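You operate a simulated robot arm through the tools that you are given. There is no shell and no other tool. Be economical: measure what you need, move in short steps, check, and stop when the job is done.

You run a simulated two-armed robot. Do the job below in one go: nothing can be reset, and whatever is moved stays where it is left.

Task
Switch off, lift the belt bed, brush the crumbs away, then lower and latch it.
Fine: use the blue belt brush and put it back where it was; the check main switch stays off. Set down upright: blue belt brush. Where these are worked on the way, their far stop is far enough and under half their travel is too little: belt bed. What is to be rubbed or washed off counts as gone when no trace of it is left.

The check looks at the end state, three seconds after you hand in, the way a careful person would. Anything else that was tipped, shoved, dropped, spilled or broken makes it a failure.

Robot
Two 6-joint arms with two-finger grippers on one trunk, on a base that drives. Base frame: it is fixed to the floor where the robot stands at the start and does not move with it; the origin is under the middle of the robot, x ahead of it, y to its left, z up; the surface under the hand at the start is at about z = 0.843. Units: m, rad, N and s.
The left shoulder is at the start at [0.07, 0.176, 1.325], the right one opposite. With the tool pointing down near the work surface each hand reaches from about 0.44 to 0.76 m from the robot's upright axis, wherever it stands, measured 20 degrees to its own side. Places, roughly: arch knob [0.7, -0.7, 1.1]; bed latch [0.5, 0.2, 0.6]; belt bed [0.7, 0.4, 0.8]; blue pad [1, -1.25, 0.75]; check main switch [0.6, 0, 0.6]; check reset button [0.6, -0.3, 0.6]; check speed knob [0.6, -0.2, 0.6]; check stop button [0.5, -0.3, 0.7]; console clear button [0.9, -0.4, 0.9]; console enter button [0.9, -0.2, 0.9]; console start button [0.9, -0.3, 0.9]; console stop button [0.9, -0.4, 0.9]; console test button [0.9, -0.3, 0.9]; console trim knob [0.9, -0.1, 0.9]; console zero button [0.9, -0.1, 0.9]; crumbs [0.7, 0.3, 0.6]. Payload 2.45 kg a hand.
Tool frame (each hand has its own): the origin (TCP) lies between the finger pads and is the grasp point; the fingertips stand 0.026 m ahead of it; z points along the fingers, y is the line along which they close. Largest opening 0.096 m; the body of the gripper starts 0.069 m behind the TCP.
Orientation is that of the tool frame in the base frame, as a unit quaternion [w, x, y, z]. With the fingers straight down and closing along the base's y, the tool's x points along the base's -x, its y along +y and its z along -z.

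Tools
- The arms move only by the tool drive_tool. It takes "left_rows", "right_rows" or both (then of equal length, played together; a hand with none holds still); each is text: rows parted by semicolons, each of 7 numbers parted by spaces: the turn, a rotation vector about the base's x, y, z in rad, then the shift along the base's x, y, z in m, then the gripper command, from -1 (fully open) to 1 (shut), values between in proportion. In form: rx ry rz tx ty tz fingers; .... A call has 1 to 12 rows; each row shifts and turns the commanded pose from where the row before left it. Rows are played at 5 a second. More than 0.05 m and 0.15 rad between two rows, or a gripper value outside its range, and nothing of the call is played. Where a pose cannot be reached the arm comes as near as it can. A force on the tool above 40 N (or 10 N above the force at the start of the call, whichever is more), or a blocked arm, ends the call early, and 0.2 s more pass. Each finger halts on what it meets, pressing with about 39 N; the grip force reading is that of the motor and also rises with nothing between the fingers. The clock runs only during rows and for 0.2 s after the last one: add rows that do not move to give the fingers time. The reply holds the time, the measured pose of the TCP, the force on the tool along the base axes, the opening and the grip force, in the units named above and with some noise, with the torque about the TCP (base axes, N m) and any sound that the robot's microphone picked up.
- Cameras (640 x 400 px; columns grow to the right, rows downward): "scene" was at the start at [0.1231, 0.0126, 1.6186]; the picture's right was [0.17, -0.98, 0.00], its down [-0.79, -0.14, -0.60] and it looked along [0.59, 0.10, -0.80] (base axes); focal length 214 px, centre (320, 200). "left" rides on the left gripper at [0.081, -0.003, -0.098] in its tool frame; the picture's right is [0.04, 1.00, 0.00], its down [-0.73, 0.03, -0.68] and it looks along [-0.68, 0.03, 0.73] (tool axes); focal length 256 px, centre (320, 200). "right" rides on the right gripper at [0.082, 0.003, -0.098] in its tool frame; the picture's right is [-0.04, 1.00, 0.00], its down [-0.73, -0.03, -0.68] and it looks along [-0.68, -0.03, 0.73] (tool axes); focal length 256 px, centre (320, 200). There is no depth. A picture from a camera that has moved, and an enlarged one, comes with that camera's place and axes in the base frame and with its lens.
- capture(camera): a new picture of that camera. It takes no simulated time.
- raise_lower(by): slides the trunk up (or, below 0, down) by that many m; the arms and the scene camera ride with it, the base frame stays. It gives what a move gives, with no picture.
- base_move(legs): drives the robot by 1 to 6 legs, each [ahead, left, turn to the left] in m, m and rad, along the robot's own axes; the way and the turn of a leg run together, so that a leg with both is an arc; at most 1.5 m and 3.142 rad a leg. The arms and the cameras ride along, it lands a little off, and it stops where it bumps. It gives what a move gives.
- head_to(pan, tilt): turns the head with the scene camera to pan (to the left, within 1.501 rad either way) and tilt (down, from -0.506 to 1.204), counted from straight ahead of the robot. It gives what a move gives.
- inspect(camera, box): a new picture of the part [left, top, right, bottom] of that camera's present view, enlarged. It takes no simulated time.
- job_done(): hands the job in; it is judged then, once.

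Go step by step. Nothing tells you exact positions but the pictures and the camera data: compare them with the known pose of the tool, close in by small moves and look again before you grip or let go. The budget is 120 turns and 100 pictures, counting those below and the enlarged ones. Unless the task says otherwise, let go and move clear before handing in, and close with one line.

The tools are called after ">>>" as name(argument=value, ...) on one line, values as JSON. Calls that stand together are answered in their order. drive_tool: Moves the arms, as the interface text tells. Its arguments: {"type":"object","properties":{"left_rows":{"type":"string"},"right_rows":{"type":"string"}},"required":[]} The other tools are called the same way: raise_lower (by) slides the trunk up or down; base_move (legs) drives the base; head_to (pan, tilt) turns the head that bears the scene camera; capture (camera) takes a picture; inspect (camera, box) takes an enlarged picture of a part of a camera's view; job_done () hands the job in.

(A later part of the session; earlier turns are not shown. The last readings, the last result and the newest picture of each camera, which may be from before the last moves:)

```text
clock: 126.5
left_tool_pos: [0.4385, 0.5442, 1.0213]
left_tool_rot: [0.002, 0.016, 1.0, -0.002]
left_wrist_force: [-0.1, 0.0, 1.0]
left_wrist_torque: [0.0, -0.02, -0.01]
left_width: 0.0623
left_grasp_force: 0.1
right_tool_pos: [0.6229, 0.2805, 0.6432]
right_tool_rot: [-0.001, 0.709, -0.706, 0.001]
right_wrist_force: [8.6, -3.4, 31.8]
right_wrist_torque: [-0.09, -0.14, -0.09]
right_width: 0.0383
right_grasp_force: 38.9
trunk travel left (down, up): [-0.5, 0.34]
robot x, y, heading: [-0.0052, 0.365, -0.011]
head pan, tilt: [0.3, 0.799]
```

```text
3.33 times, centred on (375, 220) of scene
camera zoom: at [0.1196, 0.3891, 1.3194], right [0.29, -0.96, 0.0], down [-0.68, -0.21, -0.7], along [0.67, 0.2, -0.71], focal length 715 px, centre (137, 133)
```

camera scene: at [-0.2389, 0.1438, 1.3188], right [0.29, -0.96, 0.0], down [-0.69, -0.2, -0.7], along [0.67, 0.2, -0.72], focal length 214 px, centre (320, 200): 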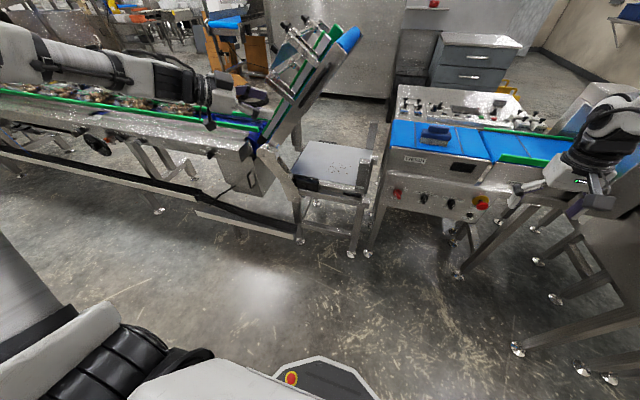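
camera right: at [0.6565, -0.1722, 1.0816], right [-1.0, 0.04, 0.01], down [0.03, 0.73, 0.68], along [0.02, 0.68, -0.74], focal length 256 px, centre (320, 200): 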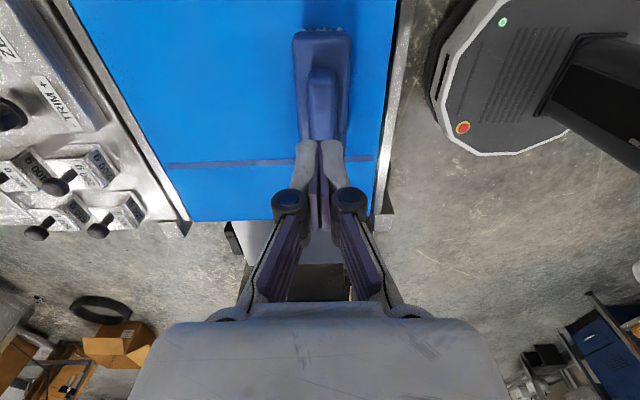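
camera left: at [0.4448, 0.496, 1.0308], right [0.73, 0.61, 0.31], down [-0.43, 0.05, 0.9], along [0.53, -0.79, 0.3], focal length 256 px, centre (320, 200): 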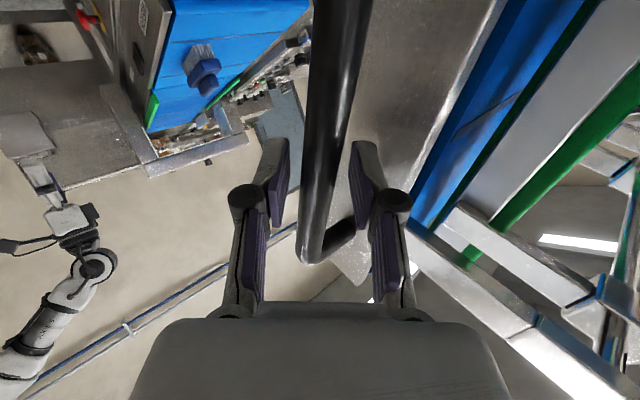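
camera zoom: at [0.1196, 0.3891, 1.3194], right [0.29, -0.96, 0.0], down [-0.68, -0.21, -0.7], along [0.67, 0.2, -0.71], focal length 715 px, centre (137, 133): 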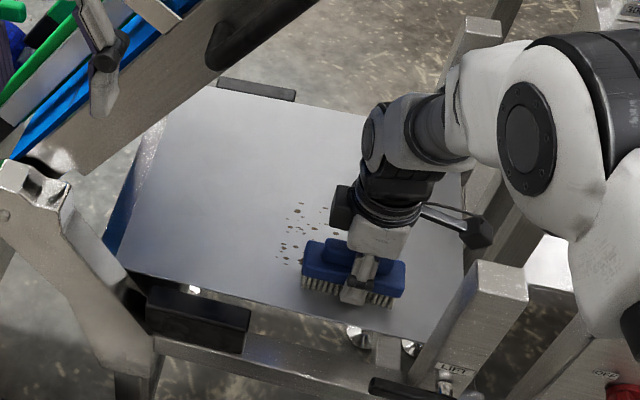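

>>> drive_tool(right_rows="0 0 0 0 0 0.003 1;0 0 0 0.02 0 0 1;0 0 0 0.02 0 0 1;0 0 0 0.02 0 0 1;0 0 0 0.02 0 0 1;0 0 0 0.02 0 0 1;0 0 0 0.02 0 0 1;0 0 0 0.02 0 0 1;0 0 0 0 0 0 1")

>>> inspect(camera="scene", box=[300, 160, 450, 280])

```text
clock: 128.4
left_tool_pos: [0.4419, 0.5438, 1.0187]
left_tool_rot: [0.001, 0.014, 1.0, -0.002]
left_wrist_force: [0.2, 0.7, -0.3]
left_wrist_torque: [0.02, 0.02, 0.04]
left_width: 0.0624
left_grasp_force: 0.0
right_tool_pos: [0.7151, 0.2717, 0.6462]
right_tool_rot: [0.003, 0.709, -0.706, -0.002]
right_wrist_force: [0.0, -0.4, -1.0]
right_wrist_torque: [0.01, -0.02, -0.03]
right_width: 0.0383
right_grasp_force: 38.8
right hand out of reach, approached as far as the arm can: row 6, 7, 8
trunk travel left (down, up): [-0.5, 0.34]
robot x, y, heading: [-0.004, 0.3639, -0.007]
head pan, tilt: [0.3, 0.799]
```

```text
3.33 times, centred on (375, 220) of scene
camera zoom: at [0.1237, 0.389, 1.3187], right [0.29, -0.96, 0.0], down [-0.69, -0.21, -0.7], along [0.67, 0.2, -0.72], focal length 715 px, centre (137, 133)
```

zoom: 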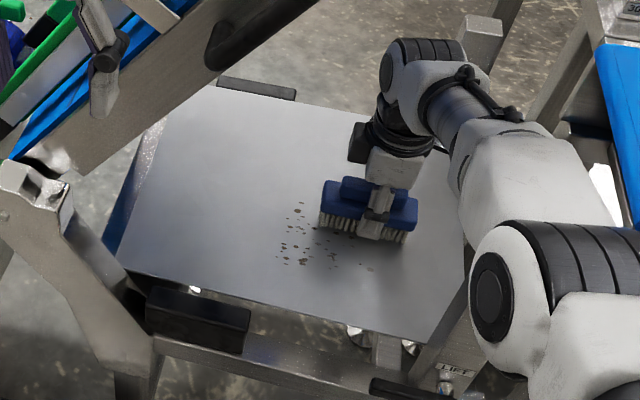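

The pass reached the arm's limit at x≈0.715. I'll lift, move the base 8 cm forward, and then do longer strokes in lanes further left.

>>> drive_tool(right_rows="0 0 0 0 0 0.02 1;0 0 0 -0.03 0.02 0.01 1;0 0 0 -0.04 0.02 0 1;0 0 0 -0.04 0.015 0 1;0 0 0 0 0 0 1")

>>> base_move(legs=[[0.08, 0, 0]])

```text
clock: 129.7
left_tool_pos: [0.4428, 0.5433, 1.0187]
left_tool_rot: [0.0, 0.015, 1.0, -0.001]
left_wrist_force: [0.4, 0.5, -0.3]
left_wrist_torque: [-0.01, -0.01, 0.0]
left_width: 0.0624
left_grasp_force: 0.1
right_tool_pos: [0.6125, 0.3178, 0.6733]
right_tool_rot: [0.003, 0.708, -0.706, -0.003]
right_wrist_force: [-0.7, -0.1, -1.9]
right_wrist_torque: [0.01, 0.0, 0.02]
right_width: 0.0383
right_grasp_force: 38.6
right hand out of reach, approached as far as the arm can: row 4
trunk travel left (down, up): [-0.5, 0.34]
robot x, y, heading: [-0.0059, 0.365, -0.012]
head pan, tilt: [0.3, 0.799]
```

```text
clock: 130.7
left_tool_pos: [0.5058, 0.5429, 1.0196]
left_tool_rot: [-0.006, 0.012, 1.0, -0.002]
left_wrist_force: [-0.4, 0.1, 0.1]
left_wrist_torque: [-0.03, -0.01, -0.02]
left_width: 0.0621
left_grasp_force: 0.0
right_tool_pos: [0.6822, 0.3168, 0.6723]
right_tool_rot: [0.003, 0.708, -0.706, -0.004]
right_wrist_force: [0.5, 0.4, -1.2]
right_wrist_torque: [0.01, 0.02, 0.02]
right_width: 0.0382
right_grasp_force: 38.9
trunk travel left (down, up): [-0.5, 0.34]
robot x, y, heading: [0.0666, 0.3666, -0.013]
head pan, tilt: [0.3, 0.799]
stopped in leg 1: the force on the tool passed its limit at 120 N (the readings are from after the stop); the commanded pose is now the measured one
```

The base stopped because the left hand bumped something on the raised bed. I'll back off and look at the state.

>>> base_move(legs=[[-0.04, 0, 0]])

>>> capture(camera="scene")

>>> capture(camera="left")

```text
clock: 131.6
left_tool_pos: [0.4659, 0.5447, 1.0199]
left_tool_rot: [-0.007, 0.014, 1.0, -0.002]
left_wrist_force: [-0.2, -0.1, 0.1]
left_wrist_torque: [0.04, -0.04, -0.04]
left_width: 0.0623
left_grasp_force: 0.1
right_tool_pos: [0.6416, 0.3168, 0.674]
right_tool_rot: [0.003, 0.708, -0.706, -0.003]
right_wrist_force: [-0.5, 0.0, -0.7]
right_wrist_torque: [-0.02, 0.0, 0.02]
right_width: 0.0385
right_grasp_force: 39.2
trunk travel left (down, up): [-0.5, 0.34]
robot x, y, heading: [0.0264, 0.3654, -0.007]
head pan, tilt: [0.3, 0.799]
```

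```text
22 pictures are left
camera scene: at [0.1519, 0.3888, 1.3188], right [0.29, -0.96, 0.0], down [-0.69, -0.21, -0.7], along [0.67, 0.2, -0.72], focal length 214 px, centre (320, 200)
```

scene: 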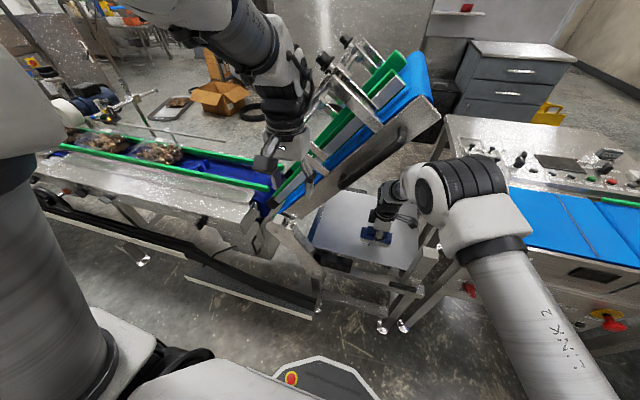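

```text
21 pictures are left
camera left: at [0.3853, 0.5434, 1.1177], right [-0.01, 1.0, 0.0], down [0.74, 0.01, 0.67], along [0.67, 0.01, -0.74], focal length 256 px, centre (320, 200)
```

left: 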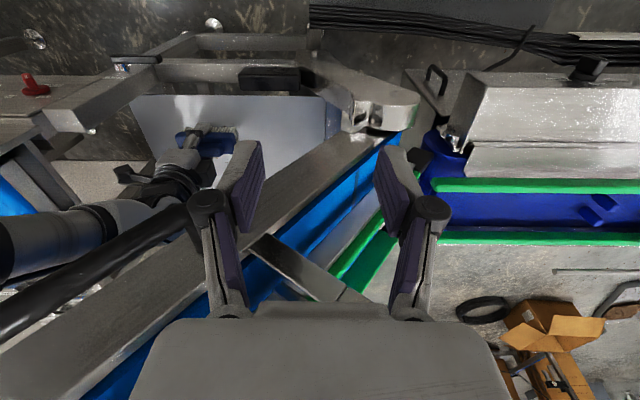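

Nothing was displaced. I'll move the left hand up and away to the left first, then step the base slightly forward.

>>> drive_tool(left_rows="0 0 0 -0.01 0.025 0.035 -0.3;0 0 0 -0.01 0.025 0.035 -0.3;0 0 0 -0.01 0.025 0.035 -0.3;0 0 0 0 0.025 0.035 -0.3;0 0 0 0 0.025 0.035 -0.3;0 0 0 0 0.025 0.035 -0.3")

>>> base_move(legs=[[0.03, 0, 0]])

```text
clock: 133.0
left_tool_pos: [0.4664, 0.5444, 1.0197]
left_tool_rot: [-0.007, 0.013, 1.0, -0.003]
left_wrist_force: [0.4, 0.5, 0.5]
left_wrist_torque: [-0.01, -0.02, -0.05]
left_width: 0.0623
left_grasp_force: 0.0
left hand out of reach, approached as far as the arm can: row 1, 2, 3, 4, 5, 6
right_tool_pos: [0.6422, 0.3182, 0.6723]
right_tool_rot: [0.003, 0.709, -0.706, -0.003]
right_wrist_force: [-0.8, 0.3, -1.1]
right_wrist_torque: [0.01, 0.03, -0.02]
right_width: 0.0382
right_grasp_force: 38.9
trunk travel left (down, up): [-0.5, 0.34]
robot x, y, heading: [0.0208, 0.3667, -0.009]
head pan, tilt: [0.3, 0.799]
```

```text
clock: 133.8
left_tool_pos: [0.495, 0.5437, 1.0188]
left_tool_rot: [-0.007, 0.013, 1.0, -0.003]
left_wrist_force: [0.6, -0.1, -0.3]
left_wrist_torque: [0.0, 0.04, 0.0]
left_width: 0.0623
left_grasp_force: 0.1
right_tool_pos: [0.6706, 0.3165, 0.6727]
right_tool_rot: [0.003, 0.708, -0.706, -0.003]
right_wrist_force: [0.3, 0.2, -0.6]
right_wrist_torque: [-0.02, -0.03, 0.01]
right_width: 0.0384
right_grasp_force: 38.8
trunk travel left (down, up): [-0.5, 0.34]
robot x, y, heading: [0.0545, 0.366, -0.008]
head pan, tilt: [0.3, 0.799]
```

>>> drive_tool(right_rows="0 0 0 -0.02 0.005 0 1;0 0 0 -0.02 0 -0.016 1;0 0 0 0 0 -0.0155 1;0 0 0 0.022 0 0 1;0 0 0 0.022 0 0 1;0 0 0 0.022 0 0 1;0 0 0 0.022 0 0 1;0 0 0 0.022 0 0 1;0 0 0 0.022 0 0 1;0 0 0 0 0 0 1")

>>> drive_tool(right_rows="0 0 0 -0.022 0 0 1;0 0 0 -0.022 0 0 1;0 0 0 -0.022 0 0 1;0 0 0 -0.022 0 0 1;0 0 0 -0.022 0 0 1;0 0 0 -0.022 0 0 1;0 0 0 0 0 0 1")

>>> inspect(camera="scene", box=[280, 160, 450, 290])

```text
clock: 136.1
left_tool_pos: [0.4957, 0.5438, 1.0173]
left_tool_rot: [-0.006, 0.013, 1.0, -0.002]
left_wrist_force: [0.0, 0.5, -0.4]
left_wrist_torque: [0.02, -0.01, 0.0]
left_width: 0.0626
left_grasp_force: 0.2
right_tool_pos: [0.7649, 0.2943, 0.6409]
right_tool_rot: [0.003, 0.708, -0.706, -0.004]
right_wrist_force: [0.1, -0.2, -0.3]
right_wrist_torque: [0.01, 0.04, 0.04]
right_width: 0.0383
right_grasp_force: 39.1
right hand out of reach, approached as far as the arm can: row 1, 2, 9
trunk travel left (down, up): [-0.5, 0.34]
robot x, y, heading: [0.0561, 0.3641, -0.01]
head pan, tilt: [0.3, 0.799]
```

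```text
clock: 137.7
left_tool_pos: [0.4959, 0.543, 1.0184]
left_tool_rot: [-0.007, 0.013, 1.0, -0.003]
left_wrist_force: [0.0, 0.5, 0.1]
left_wrist_torque: [0.03, 0.0, -0.01]
left_width: 0.0624
left_grasp_force: 0.1
right_tool_pos: [0.633, 0.2953, 0.6414]
right_tool_rot: [0.004, 0.709, -0.706, -0.004]
right_wrist_force: [-0.2, -0.2, -1.8]
right_wrist_torque: [0.0, 0.02, -0.01]
right_width: 0.0381
right_grasp_force: 38.5
trunk travel left (down, up): [-0.5, 0.34]
robot x, y, heading: [0.0543, 0.3639, -0.01]
head pan, tilt: [0.3, 0.799]
```

```text
3.08 times, centred on (365, 225) of scene
camera zoom: at [0.1828, 0.3885, 1.3187], right [0.29, -0.96, 0.0], down [-0.69, -0.21, -0.7], along [0.67, 0.2, -0.72], focal length 660 px, centre (182, 123)
```

zoom: 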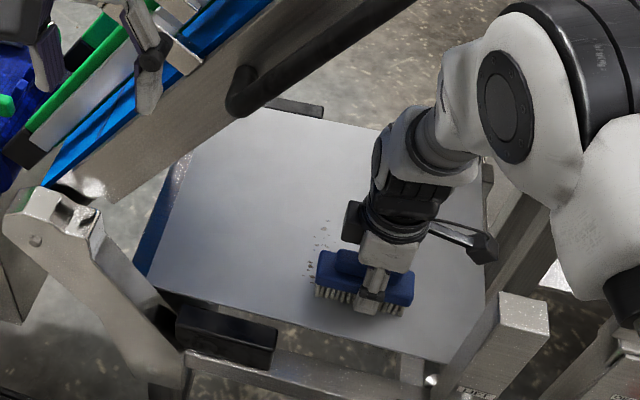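

Contact is now light because the brush slid up a little in the grip, and most crumbs seem gone except on the left. I'll shift the base and do a lane further left with a bit more pressure.

>>> drive_tool(right_rows="0 0 0 0 0 0.012 1")

>>> base_move(legs=[[-0.04, 0, 0], [0, 0.055, 0]])

>>> drive_tool(right_rows="0 0 0 0.012 0 -0.006 1;0 0 0 0.012 0 -0.006 1;0 0 0 0.01 0 -0.004 1;0 0 0 0 0 -0.002 1;0 0 0 0 0 0 1")

```text
clock: 138.1
left_tool_pos: [0.4951, 0.5432, 1.0189]
left_tool_rot: [-0.007, 0.013, 1.0, -0.003]
left_wrist_force: [-0.3, -1.8, -0.4]
left_wrist_torque: [0.0, 0.01, 0.0]
left_width: 0.0623
left_grasp_force: 0.0
right_tool_pos: [0.634, 0.2944, 0.6545]
right_tool_rot: [0.002, 0.709, -0.706, -0.005]
right_wrist_force: [0.0, -0.1, -1.0]
right_wrist_torque: [-0.02, 0.02, 0.04]
right_width: 0.0384
right_grasp_force: 39.1
trunk travel left (down, up): [-0.5, 0.34]
robot x, y, heading: [0.0561, 0.368, -0.01]
head pan, tilt: [0.3, 0.799]
```

```text
clock: 139.5
left_tool_pos: [0.4548, 0.6001, 1.0187]
left_tool_rot: [-0.007, 0.013, 1.0, -0.004]
left_wrist_force: [-0.1, 0.9, -0.2]
left_wrist_torque: [-0.05, -0.04, 0.02]
left_width: 0.0623
left_grasp_force: 0.2
right_tool_pos: [0.593, 0.3495, 0.6554]
right_tool_rot: [0.003, 0.709, -0.706, -0.003]
right_wrist_force: [-0.3, 1.1, -1.5]
right_wrist_torque: [-0.01, 0.02, 0.01]
right_width: 0.038
right_grasp_force: 39.0
trunk travel left (down, up): [-0.5, 0.34]
robot x, y, heading: [0.014, 0.4216, -0.01]
head pan, tilt: [0.3, 0.799]
```

```text
clock: 140.7
left_tool_pos: [0.4524, 0.5993, 1.0208]
left_tool_rot: [-0.005, 0.014, 1.0, -0.002]
left_wrist_force: [0.6, 0.2, 0.0]
left_wrist_torque: [0.03, 0.03, 0.01]
left_width: 0.0623
left_grasp_force: 0.1
right_tool_pos: [0.6273, 0.3507, 0.6413]
right_tool_rot: [0.0, 0.709, -0.705, -0.001]
right_wrist_force: [1.6, -0.5, 33.1]
right_wrist_torque: [-0.2, -0.06, 0.03]
right_width: 0.0383
right_grasp_force: 38.6
trunk travel left (down, up): [-0.5, 0.34]
robot x, y, heading: [0.0158, 0.4269, -0.006]
head pan, tilt: [0.3, 0.799]
```

>>> drive_tool(right_rows="0 0 0 0 0 0.002 1;0 0 0 0.02 0 0 1;0 0 0 0.02 0 0 1;0 0 0 0.02 0 0 1;0 0 0 0.02 0 0 1;0 0 0 0.02 0 0 1;0 0 0 0 0 0 1")

>>> drive_tool(right_rows="0 0 0 -0.02 0 0 1;0 0 0 -0.02 0 0 1;0 0 0 -0.02 0 0 1;0 0 0 -0.02 0 0 1;0 0 0 -0.02 0 0 1;0 0 0 -0.01 0 0 1;0 0 0 0 0 0 1")

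>>> inspect(camera="scene", box=[280, 160, 450, 290])

```text
clock: 142.3
left_tool_pos: [0.455, 0.5992, 1.0188]
left_tool_rot: [-0.006, 0.012, 1.0, -0.002]
left_wrist_force: [0.3, -0.3, -0.1]
left_wrist_torque: [0.02, 0.0, -0.04]
left_width: 0.0623
left_grasp_force: 0.1
right_tool_pos: [0.726, 0.3511, 0.6394]
right_tool_rot: [0.002, 0.709, -0.705, -0.004]
right_wrist_force: [-1.4, 3.0, 7.7]
right_wrist_torque: [0.16, -0.05, 0.06]
right_width: 0.0381
right_grasp_force: 39.2
trunk travel left (down, up): [-0.5, 0.34]
robot x, y, heading: [0.0166, 0.4216, -0.009]
head pan, tilt: [0.3, 0.799]
```

```text
clock: 143.9
left_tool_pos: [0.4547, 0.5987, 1.0189]
left_tool_rot: [-0.006, 0.013, 1.0, -0.002]
left_wrist_force: [-0.8, 0.1, -0.2]
left_wrist_torque: [0.02, -0.01, 0.03]
left_width: 0.0624
left_grasp_force: 0.1
right_tool_pos: [0.619, 0.3491, 0.6389]
right_tool_rot: [0.002, 0.709, -0.706, -0.004]
right_wrist_force: [6.1, -0.6, 17.4]
right_wrist_torque: [0.03, -0.26, -0.03]
right_width: 0.0382
right_grasp_force: 39.3
trunk travel left (down, up): [-0.5, 0.34]
robot x, y, heading: [0.0127, 0.4222, -0.007]
head pan, tilt: [0.3, 0.799]
```

```text
3.08 times, centred on (365, 225) of scene
camera zoom: at [0.1411, 0.4441, 1.319], right [0.29, -0.96, 0.0], down [-0.69, -0.21, -0.7], along [0.67, 0.2, -0.72], focal length 660 px, centre (182, 123)
```

zoom: 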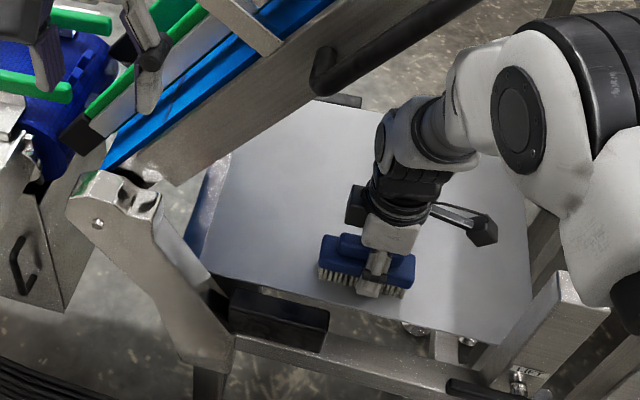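

The visible tray looks clean. I'll lift clear and step right to view the whole tray.

>>> drive_tool(right_rows="0 0 0 0.01 0 0.03 1;0 0 0 0.01 0 0.04 1;0 0 0 0.01 0 0.045 1;0 0 0 0 0 0.045 1;0 0 0 0 0 0.045 1;0 0 0 0 -0.02 0.045 1;0 0 0 0 -0.02 0.03 1;0 0 0 0 -0.02 0.02 1;0 0 0 0 0 0 1")

>>> base_move(legs=[[0, -0.2, 0]])

>>> inspect(camera="scene", box=[250, 140, 420, 270])

```text
clock: 145.3
left_tool_pos: [0.4589, 0.5843, 1.0223]
left_tool_rot: [-0.008, 0.018, 1.0, 0.003]
left_wrist_force: [0.2, -0.4, 0.3]
left_wrist_torque: [0.04, 0.04, 0.0]
left_width: 0.0624
left_grasp_force: 0.1
right_tool_pos: [0.6055, 0.3184, 0.772]
right_tool_rot: [-0.071, -0.7, 0.706, 0.077]
right_wrist_force: [0.4, 1.0, -0.3]
right_wrist_torque: [-0.01, 0.03, 0.0]
right_width: 0.0383
right_grasp_force: 39.3
trunk travel left (down, up): [-0.5, 0.34]
robot x, y, heading: [0.0093, 0.4142, -0.018]
head pan, tilt: [0.3, 0.799]
stopped in row 6 (right hand): the arm was blocked; the commanded pose is now the measured one
```

```text
clock: 146.8
left_tool_pos: [0.4535, 0.3972, 1.0196]
left_tool_rot: [-0.008, 0.016, 1.0, -0.003]
left_wrist_force: [-0.4, -0.2, 0.7]
left_wrist_torque: [0.05, 0.02, 0.01]
left_width: 0.0626
left_grasp_force: 0.1
right_tool_pos: [0.6031, 0.1315, 0.776]
right_tool_rot: [-0.069, -0.702, 0.705, 0.068]
right_wrist_force: [0.4, -1.0, -1.2]
right_wrist_torque: [0.04, -0.01, -0.04]
right_width: 0.0382
right_grasp_force: 38.9
trunk travel left (down, up): [-0.5, 0.34]
robot x, y, heading: [0.0136, 0.2202, -0.006]
head pan, tilt: [0.3, 0.799]
```

```text
3.08 times, centred on (335, 205) of scene
camera zoom: at [0.1393, 0.2424, 1.3188], right [0.28, -0.96, 0.0], down [-0.69, -0.2, -0.7], along [0.67, 0.2, -0.72], focal length 660 px, centre (274, 185)
```

zoom: 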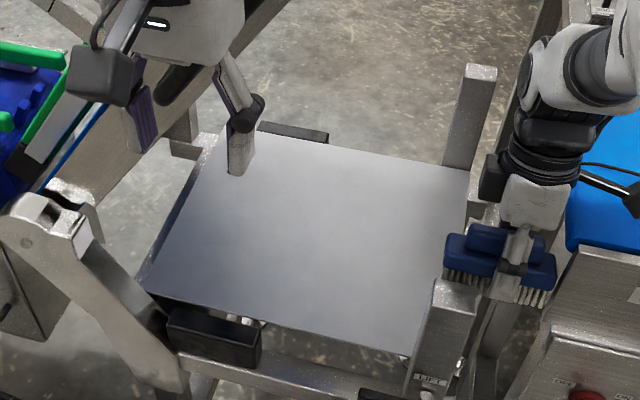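

The tray is clean. The arm was blocked during the lift and the brush now hangs between post and weigher, so I'll lift it straight up with the trunk before anything else.

>>> raise_lower(by=0.2)

>>> capture(camera="scene")

```text
clock: 149.0
left_tool_pos: [0.4536, 0.3974, 1.2193]
left_tool_rot: [-0.007, 0.016, 1.0, -0.002]
left_wrist_force: [0.1, -1.1, 1.3]
left_wrist_torque: [0.01, 0.0, 0.02]
left_width: 0.0625
left_grasp_force: 0.1
right_tool_pos: [0.604, 0.1321, 0.9764]
right_tool_rot: [-0.069, -0.702, 0.705, 0.069]
right_wrist_force: [0.2, -0.1, -1.9]
right_wrist_torque: [-0.01, 0.0, 0.0]
right_width: 0.0385
right_grasp_force: 39.3
trunk travel left (down, up): [-0.7, 0.14]
robot x, y, heading: [0.0117, 0.2251, -0.01]
head pan, tilt: [0.3, 0.799]
```

```text
17 pictures are left
camera scene: at [0.1393, 0.2437, 1.5187], right [0.28, -0.96, 0.0], down [-0.69, -0.2, -0.7], along [0.67, 0.2, -0.72], focal length 214 px, centre (320, 200)
```

scene: 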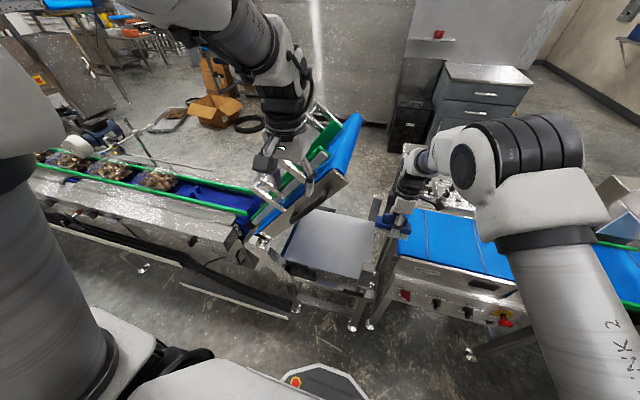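

>>> base_move(legs=[[0, -0.11, 0]])

>>> drive_tool(right_rows="0 -0.094 0.003 0.01 0 0 1;0 -0.094 0.003 0.01 0 0 1;0 0 0 0.012 -0.03 0 1;0 0 0 0.012 -0.03 0 1;0 0 0 0.01 -0.03 0 1;0 0 0 0 -0.02 0 1;0 0 0 0 0 0 1")

>>> inspect(camera="right", box=[200, 40, 440, 240])

```text
clock: 150.2
left_tool_pos: [0.4524, 0.2865, 1.219]
left_tool_rot: [-0.007, 0.015, 1.0, -0.004]
left_wrist_force: [-0.3, -0.5, 0.0]
left_wrist_torque: [-0.05, -0.03, 0.01]
left_width: 0.0624
left_grasp_force: 0.0
right_tool_pos: [0.6021, 0.0209, 0.9767]
right_tool_rot: [-0.07, -0.702, 0.705, 0.067]
right_wrist_force: [0.5, -0.4, -1.1]
right_wrist_torque: [0.02, 0.0, 0.0]
right_width: 0.0385
right_grasp_force: 39.3
trunk travel left (down, up): [-0.7, 0.14]
robot x, y, heading: [0.0099, 0.1117, -0.017]
head pan, tilt: [0.3, 0.799]
```

```text
clock: 151.8
left_tool_pos: [0.4507, 0.2881, 1.2178]
left_tool_rot: [-0.007, 0.016, 1.0, -0.003]
left_wrist_force: [-0.6, 0.2, -0.2]
left_wrist_torque: [-0.01, -0.04, 0.02]
left_width: 0.0625
left_grasp_force: 0.0
right_tool_pos: [0.6561, -0.0862, 0.9774]
right_tool_rot: [0.002, 0.708, -0.707, 0.0]
right_wrist_force: [-0.2, 0.1, -1.5]
right_wrist_torque: [-0.02, -0.03, 0.0]
right_width: 0.0382
right_grasp_force: 39.8
trunk travel left (down, up): [-0.7, 0.14]
robot x, y, heading: [0.0095, 0.1063, -0.019]
head pan, tilt: [0.3, 0.799]
```

```text
2.00 times, centred on (320, 140) of right
camera zoom: at [0.6539, -0.1698, 1.0751], right [-1.0, 0.04, 0.01], down [0.03, 0.74, 0.68], along [0.02, 0.68, -0.74], focal length 512 px, centre (320, 320)
```

zoom: 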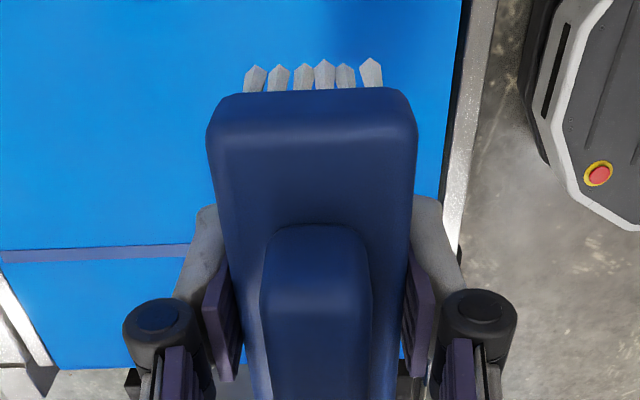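

>>> drive_tool(right_rows="0 0 0 0.003 -0.004 -0.02 1;0 0 0 0 0 -0.03 1;0 0 0 0 0 -0.025 1;0 0 0 0 0 -0.012 1;0 0 0 0 0 -0.004 1;0 0 0 0 0 0 1")

```text
clock: 153.2
left_tool_pos: [0.4524, 0.2876, 1.219]
left_tool_rot: [-0.007, 0.017, 1.0, -0.003]
left_wrist_force: [0.0, 0.4, -0.5]
left_wrist_torque: [-0.04, 0.01, 0.02]
left_width: 0.0623
left_grasp_force: 0.0
right_tool_pos: [0.6605, -0.0937, 0.8865]
right_tool_rot: [0.002, 0.708, -0.707, -0.002]
right_wrist_force: [-0.2, 0.2, -0.8]
right_wrist_torque: [0.02, 0.03, -0.01]
right_width: 0.0382
right_grasp_force: 39.1
trunk travel left (down, up): [-0.7, 0.14]
robot x, y, heading: [0.0082, 0.1108, -0.015]
head pan, tilt: [0.3, 0.799]
```

>>> drive_tool(right_rows="0 0 0 -0.001 0.002 -0.003 1;0 0 0 0 0 -0.002 1;0 0 0 0 0 -0.001 1;0 0 0 0 0 0 1")

```text
clock: 154.2
left_tool_pos: [0.451, 0.2861, 1.2193]
left_tool_rot: [-0.007, 0.015, 1.0, -0.003]
left_wrist_force: [-0.7, 0.0, 0.2]
left_wrist_torque: [0.0, -0.02, -0.03]
left_width: 0.0624
left_grasp_force: 0.1
right_tool_pos: [0.658, -0.0912, 0.8799]
right_tool_rot: [0.003, 0.708, -0.706, -0.002]
right_wrist_force: [0.6, -1.4, 3.2]
right_wrist_torque: [-0.19, -0.08, -0.02]
right_width: 0.0382
right_grasp_force: 38.6
trunk travel left (down, up): [-0.7, 0.14]
robot x, y, heading: [0.008, 0.1123, -0.014]
head pan, tilt: [0.3, 0.799]
```

The brush is touching the belt. I'll release and lift away.

>>> drive_tool(right_rows="0 0 0 0 0 0 0.1;0 0 0 0 0 0 -0.3;0 0 0 0 0 0 -0.3;0 0 0 0 0 0.02 -0.3;0 0 0 0 0 0.03 -0.3;0 0 0 0 0 0.04 -0.3;0 0 0 0 0 0.04 -0.3;0 0 0 0 0 0 -0.3")

>>> inspect(camera="scene", box=[220, 100, 520, 300])

```text
clock: 156.0
left_tool_pos: [0.4519, 0.2868, 1.2189]
left_tool_rot: [-0.007, 0.016, 1.0, -0.003]
left_wrist_force: [0.2, -0.2, 0.5]
left_wrist_torque: [0.01, 0.0, 0.0]
left_width: 0.0624
left_grasp_force: 0.0
right_tool_pos: [0.6583, -0.0922, 1.0088]
right_tool_rot: [-0.003, -0.707, 0.707, 0.002]
right_wrist_force: [0.2, 0.4, -0.2]
right_wrist_torque: [0.01, 0.03, -0.01]
right_width: 0.0626
right_grasp_force: 0.1
trunk travel left (down, up): [-0.7, 0.14]
robot x, y, heading: [0.0103, 0.11, -0.01]
head pan, tilt: [0.3, 0.799]
```

```text
2.00 times, centred on (370, 200) of scene
camera zoom: at [0.1381, 0.1331, 1.5187], right [0.28, -0.96, 0.0], down [-0.69, -0.2, -0.7], along [0.67, 0.2, -0.72], focal length 429 px, centre (220, 200)
```

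zoom: 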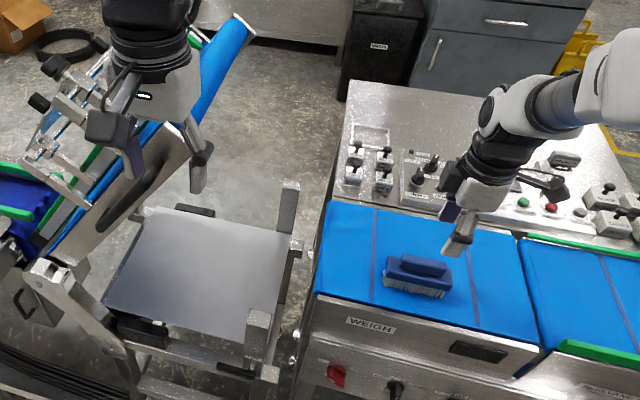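

The brush is back upright and the tray is clean. Now I'll back off, lower the trunk to the earlier height, and re-pose the left hand for the handle.

>>> base_move(legs=[[-0.375, 0.012, 0]])

>>> raise_lower(by=-0.2)

>>> drive_tool(left_rows="-0.0196 -0.1093 -0.0899 0.0169 0.014 0.007 -0.3;-0.0196 -0.1093 -0.0899 0.0169 0.014 0.007 -0.3;-0.0196 -0.1093 -0.0899 0.0169 0.014 0.007 -0.3;-0.0196 -0.1093 -0.0899 0.0169 0.014 0.007 -0.3;-0.0196 -0.1093 -0.0899 0.0169 0.014 0.007 -0.3;-0.0196 -0.1093 -0.0899 0.0169 0.014 0.007 -0.3;-0.0196 -0.1093 -0.0899 0.0169 0.014 0.007 -0.3;-0.0196 -0.1093 -0.0899 0.0169 0.014 0.007 -0.3;-0.0196 -0.1093 -0.0899 0.0169 0.014 0.007 -0.3;-0.0196 -0.1093 -0.0899 0.0169 0.014 0.007 -0.3;-0.0196 -0.1093 -0.0899 0.0169 0.014 0.007 -0.3;0 0 0 0 0 0 -0.3")

```text
clock: 158.4
left_tool_pos: [0.0764, 0.3028, 1.2194]
left_tool_rot: [-0.007, 0.018, 1.0, -0.003]
left_wrist_force: [0.7, 0.0, 0.2]
left_wrist_torque: [0.02, -0.03, -0.01]
left_width: 0.0625
left_grasp_force: 0.0
right_tool_pos: [0.2796, -0.0766, 1.0079]
right_tool_rot: [-0.003, -0.706, 0.708, 0.001]
right_wrist_force: [-1.0, 0.6, -0.1]
right_wrist_torque: [0.01, -0.01, -0.01]
right_width: 0.0625
right_grasp_force: 0.1
trunk travel left (down, up): [-0.7, 0.14]
robot x, y, heading: [-0.3674, 0.1314, -0.021]
head pan, tilt: [0.3, 0.799]
```

```text
clock: 160.6
left_tool_pos: [0.0752, 0.3031, 1.0183]
left_tool_rot: [-0.006, 0.019, 1.0, -0.002]
left_wrist_force: [0.1, 0.3, -0.4]
left_wrist_torque: [0.02, 0.03, 0.03]
left_width: 0.0623
left_grasp_force: 0.1
right_tool_pos: [0.2798, -0.0772, 0.8095]
right_tool_rot: [-0.003, -0.706, 0.708, 0.001]
right_wrist_force: [0.6, 0.0, 0.9]
right_wrist_torque: [-0.01, 0.0, -0.02]
right_width: 0.0624
right_grasp_force: 0.1
trunk travel left (down, up): [-0.5, 0.34]
robot x, y, heading: [-0.366, 0.131, -0.021]
head pan, tilt: [0.3, 0.799]
```

```text
clock: 163.2
left_tool_pos: [0.2721, 0.4362, 1.0818]
left_tool_rot: [0.537, 0.461, 0.702, -0.085]
left_wrist_force: [-0.4, 0.8, 1.5]
left_wrist_torque: [0.02, 0.01, 0.0]
left_width: 0.0625
left_grasp_force: 0.1
left hand out of reach, approached as far as the arm can: row 1, 2, 3
right_tool_pos: [0.2793, -0.0765, 0.8095]
right_tool_rot: [-0.003, -0.706, 0.709, 0.001]
right_wrist_force: [-0.1, 0.5, -0.5]
right_wrist_torque: [0.0, 0.0, -0.03]
right_width: 0.0623
right_grasp_force: 0.0
trunk travel left (down, up): [-0.5, 0.34]
robot x, y, heading: [-0.3682, 0.1285, -0.025]
head pan, tilt: [0.3, 0.799]
```

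>>> base_move(legs=[[0.12, 0, 0]])

>>> drive_tool(left_rows="0 0 0 0.02 0 0.002 -0.3;0 0 0 0.02 0 0.002 -0.3;0 0 0 0.02 0 0 -0.3;0 0 0 0.015 0 0 -0.3;0 0 0 0 0 0 -0.3")

>>> capture(camera="left")

```text
clock: 164.4
left_tool_pos: [0.3948, 0.4339, 1.0818]
left_tool_rot: [0.536, 0.461, 0.702, -0.087]
left_wrist_force: [-0.2, -0.4, -0.1]
left_wrist_torque: [0.01, -0.04, 0.01]
left_width: 0.0626
left_grasp_force: 0.1
right_tool_pos: [0.3999, -0.0796, 0.8091]
right_tool_rot: [-0.003, -0.705, 0.709, 0.002]
right_wrist_force: [-0.1, 0.1, -0.3]
right_wrist_torque: [0.0, 0.02, 0.02]
right_width: 0.0623
right_grasp_force: 0.1
trunk travel left (down, up): [-0.5, 0.34]
robot x, y, heading: [-0.2474, 0.1292, -0.02]
head pan, tilt: [0.3, 0.799]
```

```text
clock: 165.6
left_tool_pos: [0.4674, 0.4349, 1.0865]
left_tool_rot: [0.537, 0.461, 0.702, -0.086]
left_wrist_force: [0.7, -0.6, -0.7]
left_wrist_torque: [0.03, 0.0, 0.03]
left_width: 0.0626
left_grasp_force: 0.1
right_tool_pos: [0.3989, -0.0792, 0.8101]
right_tool_rot: [-0.003, -0.705, 0.709, 0.001]
right_wrist_force: [-0.5, 0.2, -0.1]
right_wrist_torque: [0.02, 0.0, 0.03]
right_width: 0.0626
right_grasp_force: 0.0
trunk travel left (down, up): [-0.5, 0.34]
robot x, y, heading: [-0.2443, 0.1292, -0.02]
head pan, tilt: [0.3, 0.799]
```

```text
14 pictures are left
camera left: at [0.3996, 0.5395, 1.057], right [0.74, 0.58, 0.34], down [-0.44, 0.03, 0.9], along [0.51, -0.81, 0.27], focal length 256 px, centre (320, 200)
```

left: 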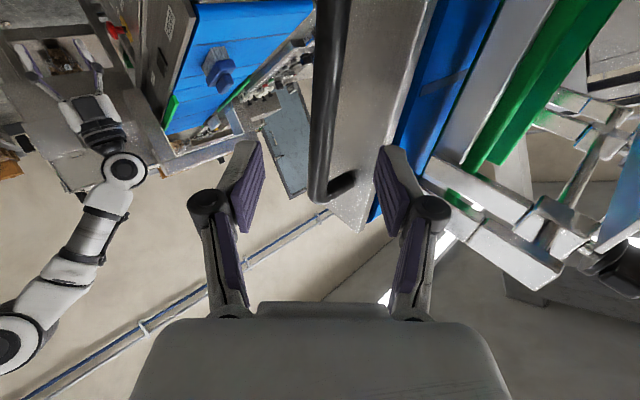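

The bar is centred between the fingers; I'll advance and grip.

>>> drive_tool(left_rows="0 0 0 0.016 -0.0137 -0.008 -0.3;0 0 0 0.016 -0.0137 -0.008 -0.3;0 0 0 0.016 -0.0137 -0.008 -0.3;0 0 0 0 0 0 0.2;0 0 0 0 0 0 0.7;0 0 0 0 0 0 1;0 0 0 0 0 0 1")

>>> capture(camera="left")

```text
clock: 167.2
left_tool_pos: [0.5163, 0.3938, 1.0605]
left_tool_rot: [0.537, 0.461, 0.701, -0.086]
left_wrist_force: [-1.6, -0.6, -2.7]
left_wrist_torque: [0.61, -0.75, -0.62]
left_width: 0.017
left_grasp_force: 43.0
right_tool_pos: [0.4004, -0.0795, 0.8094]
right_tool_rot: [-0.004, -0.706, 0.708, 0.002]
right_wrist_force: [-0.3, 0.2, 0.5]
right_wrist_torque: [0.0, -0.01, 0.01]
right_width: 0.0625
right_grasp_force: 0.0
trunk travel left (down, up): [-0.5, 0.34]
robot x, y, heading: [-0.2462, 0.1284, -0.017]
head pan, tilt: [0.3, 0.799]
```

```text
13 pictures are left
camera left: at [0.4484, 0.497, 1.0316], right [0.74, 0.58, 0.34], down [-0.44, 0.03, 0.9], along [0.51, -0.81, 0.27], focal length 256 px, centre (320, 200)
```

left: 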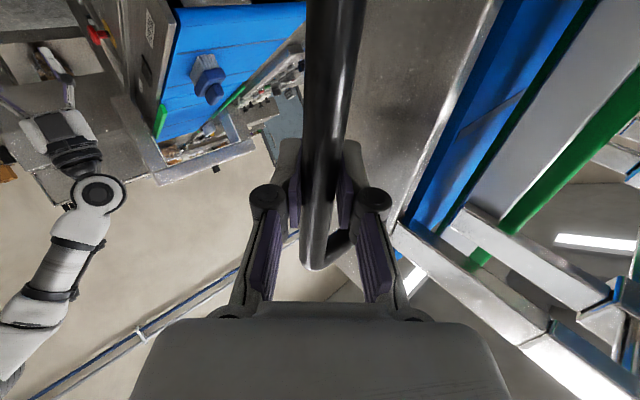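

>>> drive_tool(left_rows="0.0816 0 0 0 -0.0265 -0.0228 1;0.0816 0 0 0 -0.0246 -0.0249 1;0.0816 0 0 0 -0.0225 -0.0269 1;0.0816 0 0 0 -0.0202 -0.0286 1;0.0816 0 0 0 -0.0178 -0.0301 1;0.0816 0 0 0 -0.0153 -0.0314 1;0.0816 0 0 0 -0.0127 -0.0326 1;0 0 0 0 0 0 1")

```text
clock: 169.0
left_tool_pos: [0.5174, 0.2515, 0.8624]
left_tool_rot: [0.385, 0.595, 0.696, 0.114]
left_wrist_force: [-0.5, -5.9, -3.8]
left_wrist_torque: [-0.3, -0.48, -1.59]
left_width: 0.0169
left_grasp_force: 42.8
right_tool_pos: [0.3996, -0.0799, 0.8091]
right_tool_rot: [-0.003, -0.705, 0.709, 0.001]
right_wrist_force: [-0.2, -0.6, 0.7]
right_wrist_torque: [-0.02, 0.02, 0.03]
right_width: 0.0622
right_grasp_force: 0.1
trunk travel left (down, up): [-0.5, 0.34]
robot x, y, heading: [-0.2473, 0.1291, -0.022]
head pan, tilt: [0.3, 0.799]
```

>>> drive_tool(left_rows="0.0816 0 0 0 -0.01 -0.0335 1;0.04 0 0 0 -0.004 -0.017 1;0.04 0 0 0 -0.0032 -0.017 1;0.01 0 0 0 0 -0.003 1;0 0 0 0 0 0 1")

>>> inspect(camera="scene", box=[200, 100, 420, 270])

```text
clock: 170.2
left_tool_pos: [0.5183, 0.2345, 0.7931]
left_tool_rot: [0.331, 0.624, 0.685, 0.175]
left_wrist_force: [-0.2, -13.9, -5.9]
left_wrist_torque: [0.07, -0.16, -1.35]
left_width: 0.0166
left_grasp_force: 42.3
right_tool_pos: [0.3993, -0.0808, 0.8093]
right_tool_rot: [-0.002, -0.705, 0.709, 0.002]
right_wrist_force: [-0.1, -0.9, 0.5]
right_wrist_torque: [0.03, -0.02, 0.02]
right_width: 0.0626
right_grasp_force: 0.0
trunk travel left (down, up): [-0.5, 0.34]
robot x, y, heading: [-0.2485, 0.1252, -0.023]
head pan, tilt: [0.3, 0.799]
```

```text
2.35 times, centred on (310, 185) of scene
camera zoom: at [-0.1178, 0.1466, 1.3187], right [0.27, -0.96, 0.0], down [-0.69, -0.2, -0.7], along [0.67, 0.19, -0.72], focal length 505 px, centre (344, 235)
```

zoom: 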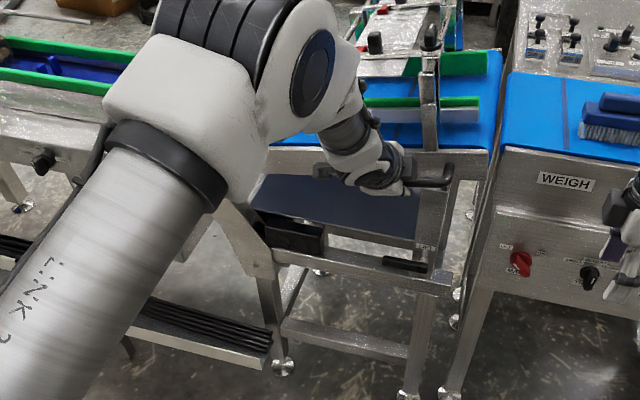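

The bed looks down; I'll press slightly further to be sure it is seated.

>>> drive_tool(left_rows="0.01 0 0 0 -0.002 -0.005 1;0.005 0 0 0 0 -0.004 1;0 0 0 0 0 0 1")

```text
clock: 171.2
left_tool_pos: [0.5174, 0.2341, 0.7923]
left_tool_rot: [0.333, 0.626, 0.681, 0.184]
left_wrist_force: [-12.8, -0.2, 13.9]
left_wrist_torque: [1.18, -0.07, -0.53]
left_width: 0.0168
left_grasp_force: 42.6
right_tool_pos: [0.3978, -0.0789, 0.81]
right_tool_rot: [-0.002, -0.706, 0.708, 0.0]
right_wrist_force: [0.2, -0.2, 0.2]
right_wrist_torque: [0.02, 0.0, -0.01]
right_width: 0.0622
right_grasp_force: 0.1
trunk travel left (down, up): [-0.5, 0.34]
robot x, y, heading: [-0.2495, 0.129, -0.021]
head pan, tilt: [0.3, 0.799]
stopped in row 3 (left hand): the force on the tool passed its limit at 42 N (the readings are from after the stop); the commanded pose is now the measured one
```

The bed is seated. I'll release the handle, retract, back off, and undo the right hand's yaw.

>>> drive_tool(left_rows="0 0 0 0 0 0 0.4;0 0 0 0 0 0 -0.2;0 0 0 -0.014 0.004 0.014 -0.2;0 0 0 -0.025 0.006 0.025 -0.2;0 0 0 -0.03 0.006 0.025 -0.2;0 0 0 -0.03 0 0.02 -0.2;0 0 0 0 0 0 -0.2")

>>> base_move(legs=[[-0.3, 0, 0.02]])

>>> drive_tool(right_rows="0 0 -0.1428 0.01 0 0 -0.3;0 0 -0.1428 0.01 0 0 -0.3;0 0 -0.1428 0.01 0 0 -0.3;0 0 -0.1428 0.01 0 0 0;0 0 -0.1428 0.01 0 0 0.3;0 0 -0.1428 0.01 0 0 0.7;0 0 -0.1428 0.01 0 0 1;0 0 -0.1428 0.01 0 0 1;0 0 -0.1428 0.01 0 0 1;0 0 -0.1428 0 0 0 1;0 0 -0.1428 0 0 0 1;0 0 0 0 0 0 1")

```text
clock: 172.8
left_tool_pos: [0.4206, 0.2505, 0.8736]
left_tool_rot: [0.331, 0.625, 0.683, 0.182]
left_wrist_force: [0.6, 0.2, -0.9]
left_wrist_torque: [-0.03, -0.03, 0.01]
left_width: 0.0574
left_grasp_force: 0.1
right_tool_pos: [0.4014, -0.0784, 0.8075]
right_tool_rot: [-0.003, -0.706, 0.708, 0.002]
right_wrist_force: [-0.5, 0.1, -0.8]
right_wrist_torque: [-0.01, 0.0, 0.0]
right_width: 0.0625
right_grasp_force: 0.1
trunk travel left (down, up): [-0.5, 0.34]
robot x, y, heading: [-0.2472, 0.128, -0.021]
head pan, tilt: [0.3, 0.799]
```

```text
clock: 174.8
left_tool_pos: [0.1211, 0.2652, 0.8747]
left_tool_rot: [0.33, 0.62, 0.688, 0.184]
left_wrist_force: [0.4, 0.7, 0.2]
left_wrist_torque: [0.02, -0.01, 0.04]
left_width: 0.0578
left_grasp_force: 0.1
right_tool_pos: [0.1055, -0.0655, 0.8088]
right_tool_rot: [0.002, 0.712, -0.702, -0.001]
right_wrist_force: [-0.3, -0.5, 0.2]
right_wrist_torque: [-0.01, -0.01, 0.03]
right_width: 0.0622
right_grasp_force: 0.1
trunk travel left (down, up): [-0.5, 0.34]
robot x, y, heading: [-0.5448, 0.1318, -0.003]
head pan, tilt: [0.3, 0.799]
```

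```text
clock: 177.4
left_tool_pos: [0.1213, 0.2644, 0.8735]
left_tool_rot: [0.33, 0.62, 0.687, 0.186]
left_wrist_force: [0.6, 0.2, 1.2]
left_wrist_torque: [0.01, -0.03, -0.01]
left_width: 0.0576
left_grasp_force: 0.0
right_tool_pos: [0.1946, -0.0672, 0.8085]
right_tool_rot: [0.0, -0.006, 1.0, 0.003]
right_wrist_force: [-0.4, -0.3, 0.0]
right_wrist_torque: [0.06, 0.02, 0.03]
right_width: 0.0001
right_grasp_force: 28.3
trunk travel left (down, up): [-0.5, 0.34]
robot x, y, heading: [-0.5448, 0.1339, -0.003]
head pan, tilt: [0.3, 0.799]
```

>>> raise_lower(by=-0.4)

>>> drive_tool(right_rows="0 -0.1428 0 0.02 0.0055 0.02 1;0 -0.1428 0 0.02 0.0055 0.02 1;0 -0.1428 0 0.02 0.0055 0.02 1;0 -0.1428 0 0.02 0.0055 0.02 1;0 -0.1428 0 0.02 0.0055 0.02 1;0 -0.1428 0 0.02 0.0055 0.02 1;0 -0.1428 0 0.02 0.0055 0.02 1;0 -0.1428 0 0.02 0.0055 0.02 1;0 -0.1428 0 0.02 0.0055 0.02 1;0 -0.1428 0 0.02 0.0055 0.02 1;0 -0.1428 0 0.02 0.0055 0.02 1;0 0 0 0 0 0 1")

```text
clock: 181.2
left_tool_pos: [0.1198, 0.2655, 0.4736]
left_tool_rot: [0.33, 0.619, 0.689, 0.185]
left_wrist_force: [0.4, -0.3, 0.4]
left_wrist_torque: [0.01, 0.04, -0.01]
left_width: 0.0576
left_grasp_force: 0.0
right_tool_pos: [0.1959, -0.0654, 0.4087]
right_tool_rot: [-0.002, -0.007, 1.0, 0.002]
right_wrist_force: [-0.2, -0.2, -0.7]
right_wrist_torque: [-0.01, 0.0, -0.01]
right_width: 0.0001
right_grasp_force: 28.9
trunk travel left (down, up): [-0.1, 0.74]
robot x, y, heading: [-0.5438, 0.1308, -0.007]
head pan, tilt: [0.3, 0.799]
```

```text
clock: 183.8
left_tool_pos: [0.1203, 0.2653, 0.4729]
left_tool_rot: [0.33, 0.619, 0.688, 0.185]
left_wrist_force: [0.9, -0.7, -0.2]
left_wrist_torque: [0.0, -0.04, -0.01]
left_width: 0.0575
left_grasp_force: 0.1
right_tool_pos: [0.4122, -0.0035, 0.6292]
right_tool_rot: [0.706, -0.007, 0.708, -0.003]
right_wrist_force: [0.5, 0.2, -0.6]
right_wrist_torque: [-0.01, -0.01, -0.02]
right_width: 0.0
right_grasp_force: 28.3
right hand out of reach, approached as far as the arm can: row 11
trunk travel left (down, up): [-0.1, 0.74]
robot x, y, heading: [-0.5427, 0.1304, -0.005]
head pan, tilt: [0.3, 0.799]
```

>>> base_move(legs=[[0, 0.228, 0]])

>>> capture(camera="right")

```text
clock: 185.6
left_tool_pos: [0.1218, 0.4898, 0.4742]
left_tool_rot: [0.33, 0.62, 0.687, 0.185]
left_wrist_force: [0.3, -0.9, 0.2]
left_wrist_torque: [0.0, -0.02, 0.04]
left_width: 0.0577
left_grasp_force: 0.0
right_tool_pos: [0.4126, 0.2202, 0.6278]
right_tool_rot: [0.706, -0.006, 0.708, -0.003]
right_wrist_force: [0.8, -0.8, 0.4]
right_wrist_torque: [0.05, 0.04, -0.05]
right_width: 0.0
right_grasp_force: 28.5
trunk travel left (down, up): [-0.1, 0.74]
robot x, y, heading: [-0.5457, 0.361, -0.006]
head pan, tilt: [0.3, 0.799]
```

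```text
11 pictures are left
camera right: at [0.3151, 0.2216, 0.5468], right [0.0, 1.0, 0.03], down [-0.68, -0.02, 0.74], along [0.74, -0.02, 0.68], focal length 256 px, centre (320, 200)
```

right: 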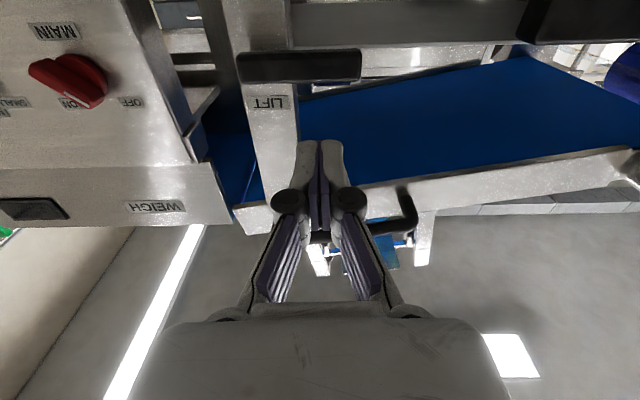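

The lever is horizontal at z≈0.60 and my fingers are just above it. I'll drive forward and push it down along its arc.

>>> base_move(legs=[[0.093, 0, 0]])

>>> drive_tool(right_rows="0 0 0 0 0.004 -0.005 1;0 0 0 0 0.002 -0.006 1;0 0 0 0 0.002 -0.006 1;0 0 0 0 0.001 -0.006 1;0 0 0 0 0 -0.007 1;0 0 0 0 -0.001 -0.007 1;0 0 0 0 -0.003 -0.007 1;0 0 0 0 -0.004 -0.007 1;0 0 0 0 -0.005 -0.007 1;0 0 0 0 0 0 1")

>>> capture(camera="right")

```text
clock: 186.7
left_tool_pos: [0.2126, 0.4916, 0.4744]
left_tool_rot: [0.329, 0.621, 0.687, 0.184]
left_wrist_force: [0.2, 0.2, -1.3]
left_wrist_torque: [-0.01, 0.03, 0.0]
left_width: 0.0576
left_grasp_force: 0.0
right_tool_pos: [0.5054, 0.2226, 0.6276]
right_tool_rot: [0.706, -0.007, 0.708, -0.003]
right_wrist_force: [0.2, -0.8, 0.5]
right_wrist_torque: [0.01, -0.01, 0.01]
right_width: 0.0
right_grasp_force: 28.7
trunk travel left (down, up): [-0.1, 0.74]
robot x, y, heading: [-0.4503, 0.3591, -0.012]
head pan, tilt: [0.3, 0.799]
```

```text
clock: 188.9
left_tool_pos: [0.2136, 0.4893, 0.473]
left_tool_rot: [0.33, 0.62, 0.688, 0.185]
left_wrist_force: [-0.2, -0.4, 0.4]
left_wrist_torque: [0.0, -0.02, -0.02]
left_width: 0.0574
left_grasp_force: 0.2
right_tool_pos: [0.5058, 0.2171, 0.5707]
right_tool_rot: [0.706, -0.007, 0.708, -0.003]
right_wrist_force: [0.3, -0.2, 0.6]
right_wrist_torque: [0.02, -0.01, 0.0]
right_width: 0.0001
right_grasp_force: 28.8
trunk travel left (down, up): [-0.1, 0.74]
robot x, y, heading: [-0.4513, 0.3595, -0.002]
head pan, tilt: [0.3, 0.799]
```

```text
10 pictures are left
camera right: at [0.4062, 0.2178, 0.4891], right [-0.01, 1.0, 0.03], down [-0.68, -0.02, 0.74], along [0.74, -0.01, 0.68], focal length 256 px, centre (320, 200)
```

right: 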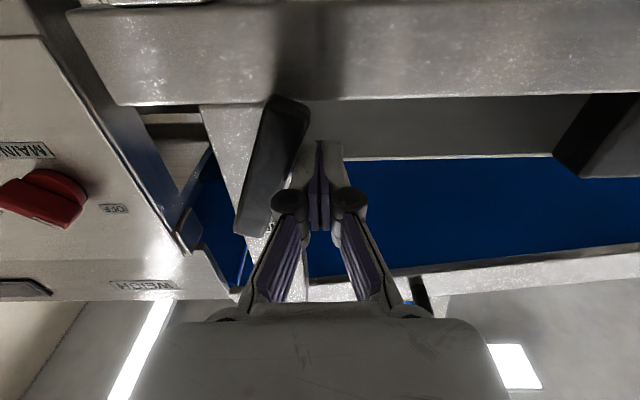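

>>> drive_tool(right_rows="0 0 0 0 -0.004 -0.006 1;0 0 0 0 -0.005 -0.005 1;0 0 0 0 -0.005 -0.004 1;0 0 0 0 -0.005 -0.002 1;0 0 0 0 -0.005 0 1;0 0 0 0 -0.004 0 1;0 0 0 0 -0.003 0 1;0 0 0 0 0 0 1")

>>> capture(camera="right")

```text
clock: 190.4
left_tool_pos: [0.2124, 0.4953, 0.4745]
left_tool_rot: [0.33, 0.618, 0.689, 0.186]
left_wrist_force: [0.4, 0.4, 0.4]
left_wrist_torque: [0.05, 0.0, -0.02]
left_width: 0.0575
left_grasp_force: 0.1
right_tool_pos: [0.5057, 0.2005, 0.5531]
right_tool_rot: [0.706, -0.013, 0.709, 0.003]
right_wrist_force: [-3.3, 6.9, 2.8]
right_wrist_torque: [-0.07, 0.0, -0.02]
right_width: 0.0002
right_grasp_force: 28.4
trunk travel left (down, up): [-0.1, 0.74]
robot x, y, heading: [-0.4529, 0.3557, -0.002]
head pan, tilt: [0.3, 0.799]
stopped in row 7 (right hand): the force on the tool passed its limit at 43 N (the readings are from after the stop); the commanded pose is now the measured one
```

```text
9 pictures are left
camera right: at [0.4064, 0.1997, 0.4722], right [-0.02, 1.0, 0.03], down [-0.68, -0.03, 0.74], along [0.74, 0.0, 0.68], focal length 256 px, centre (320, 200)
```

right: 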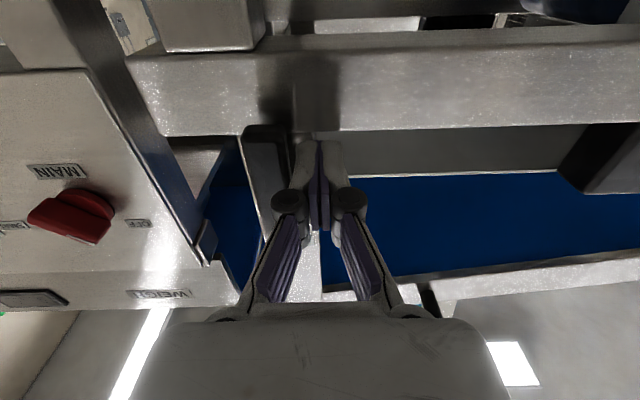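

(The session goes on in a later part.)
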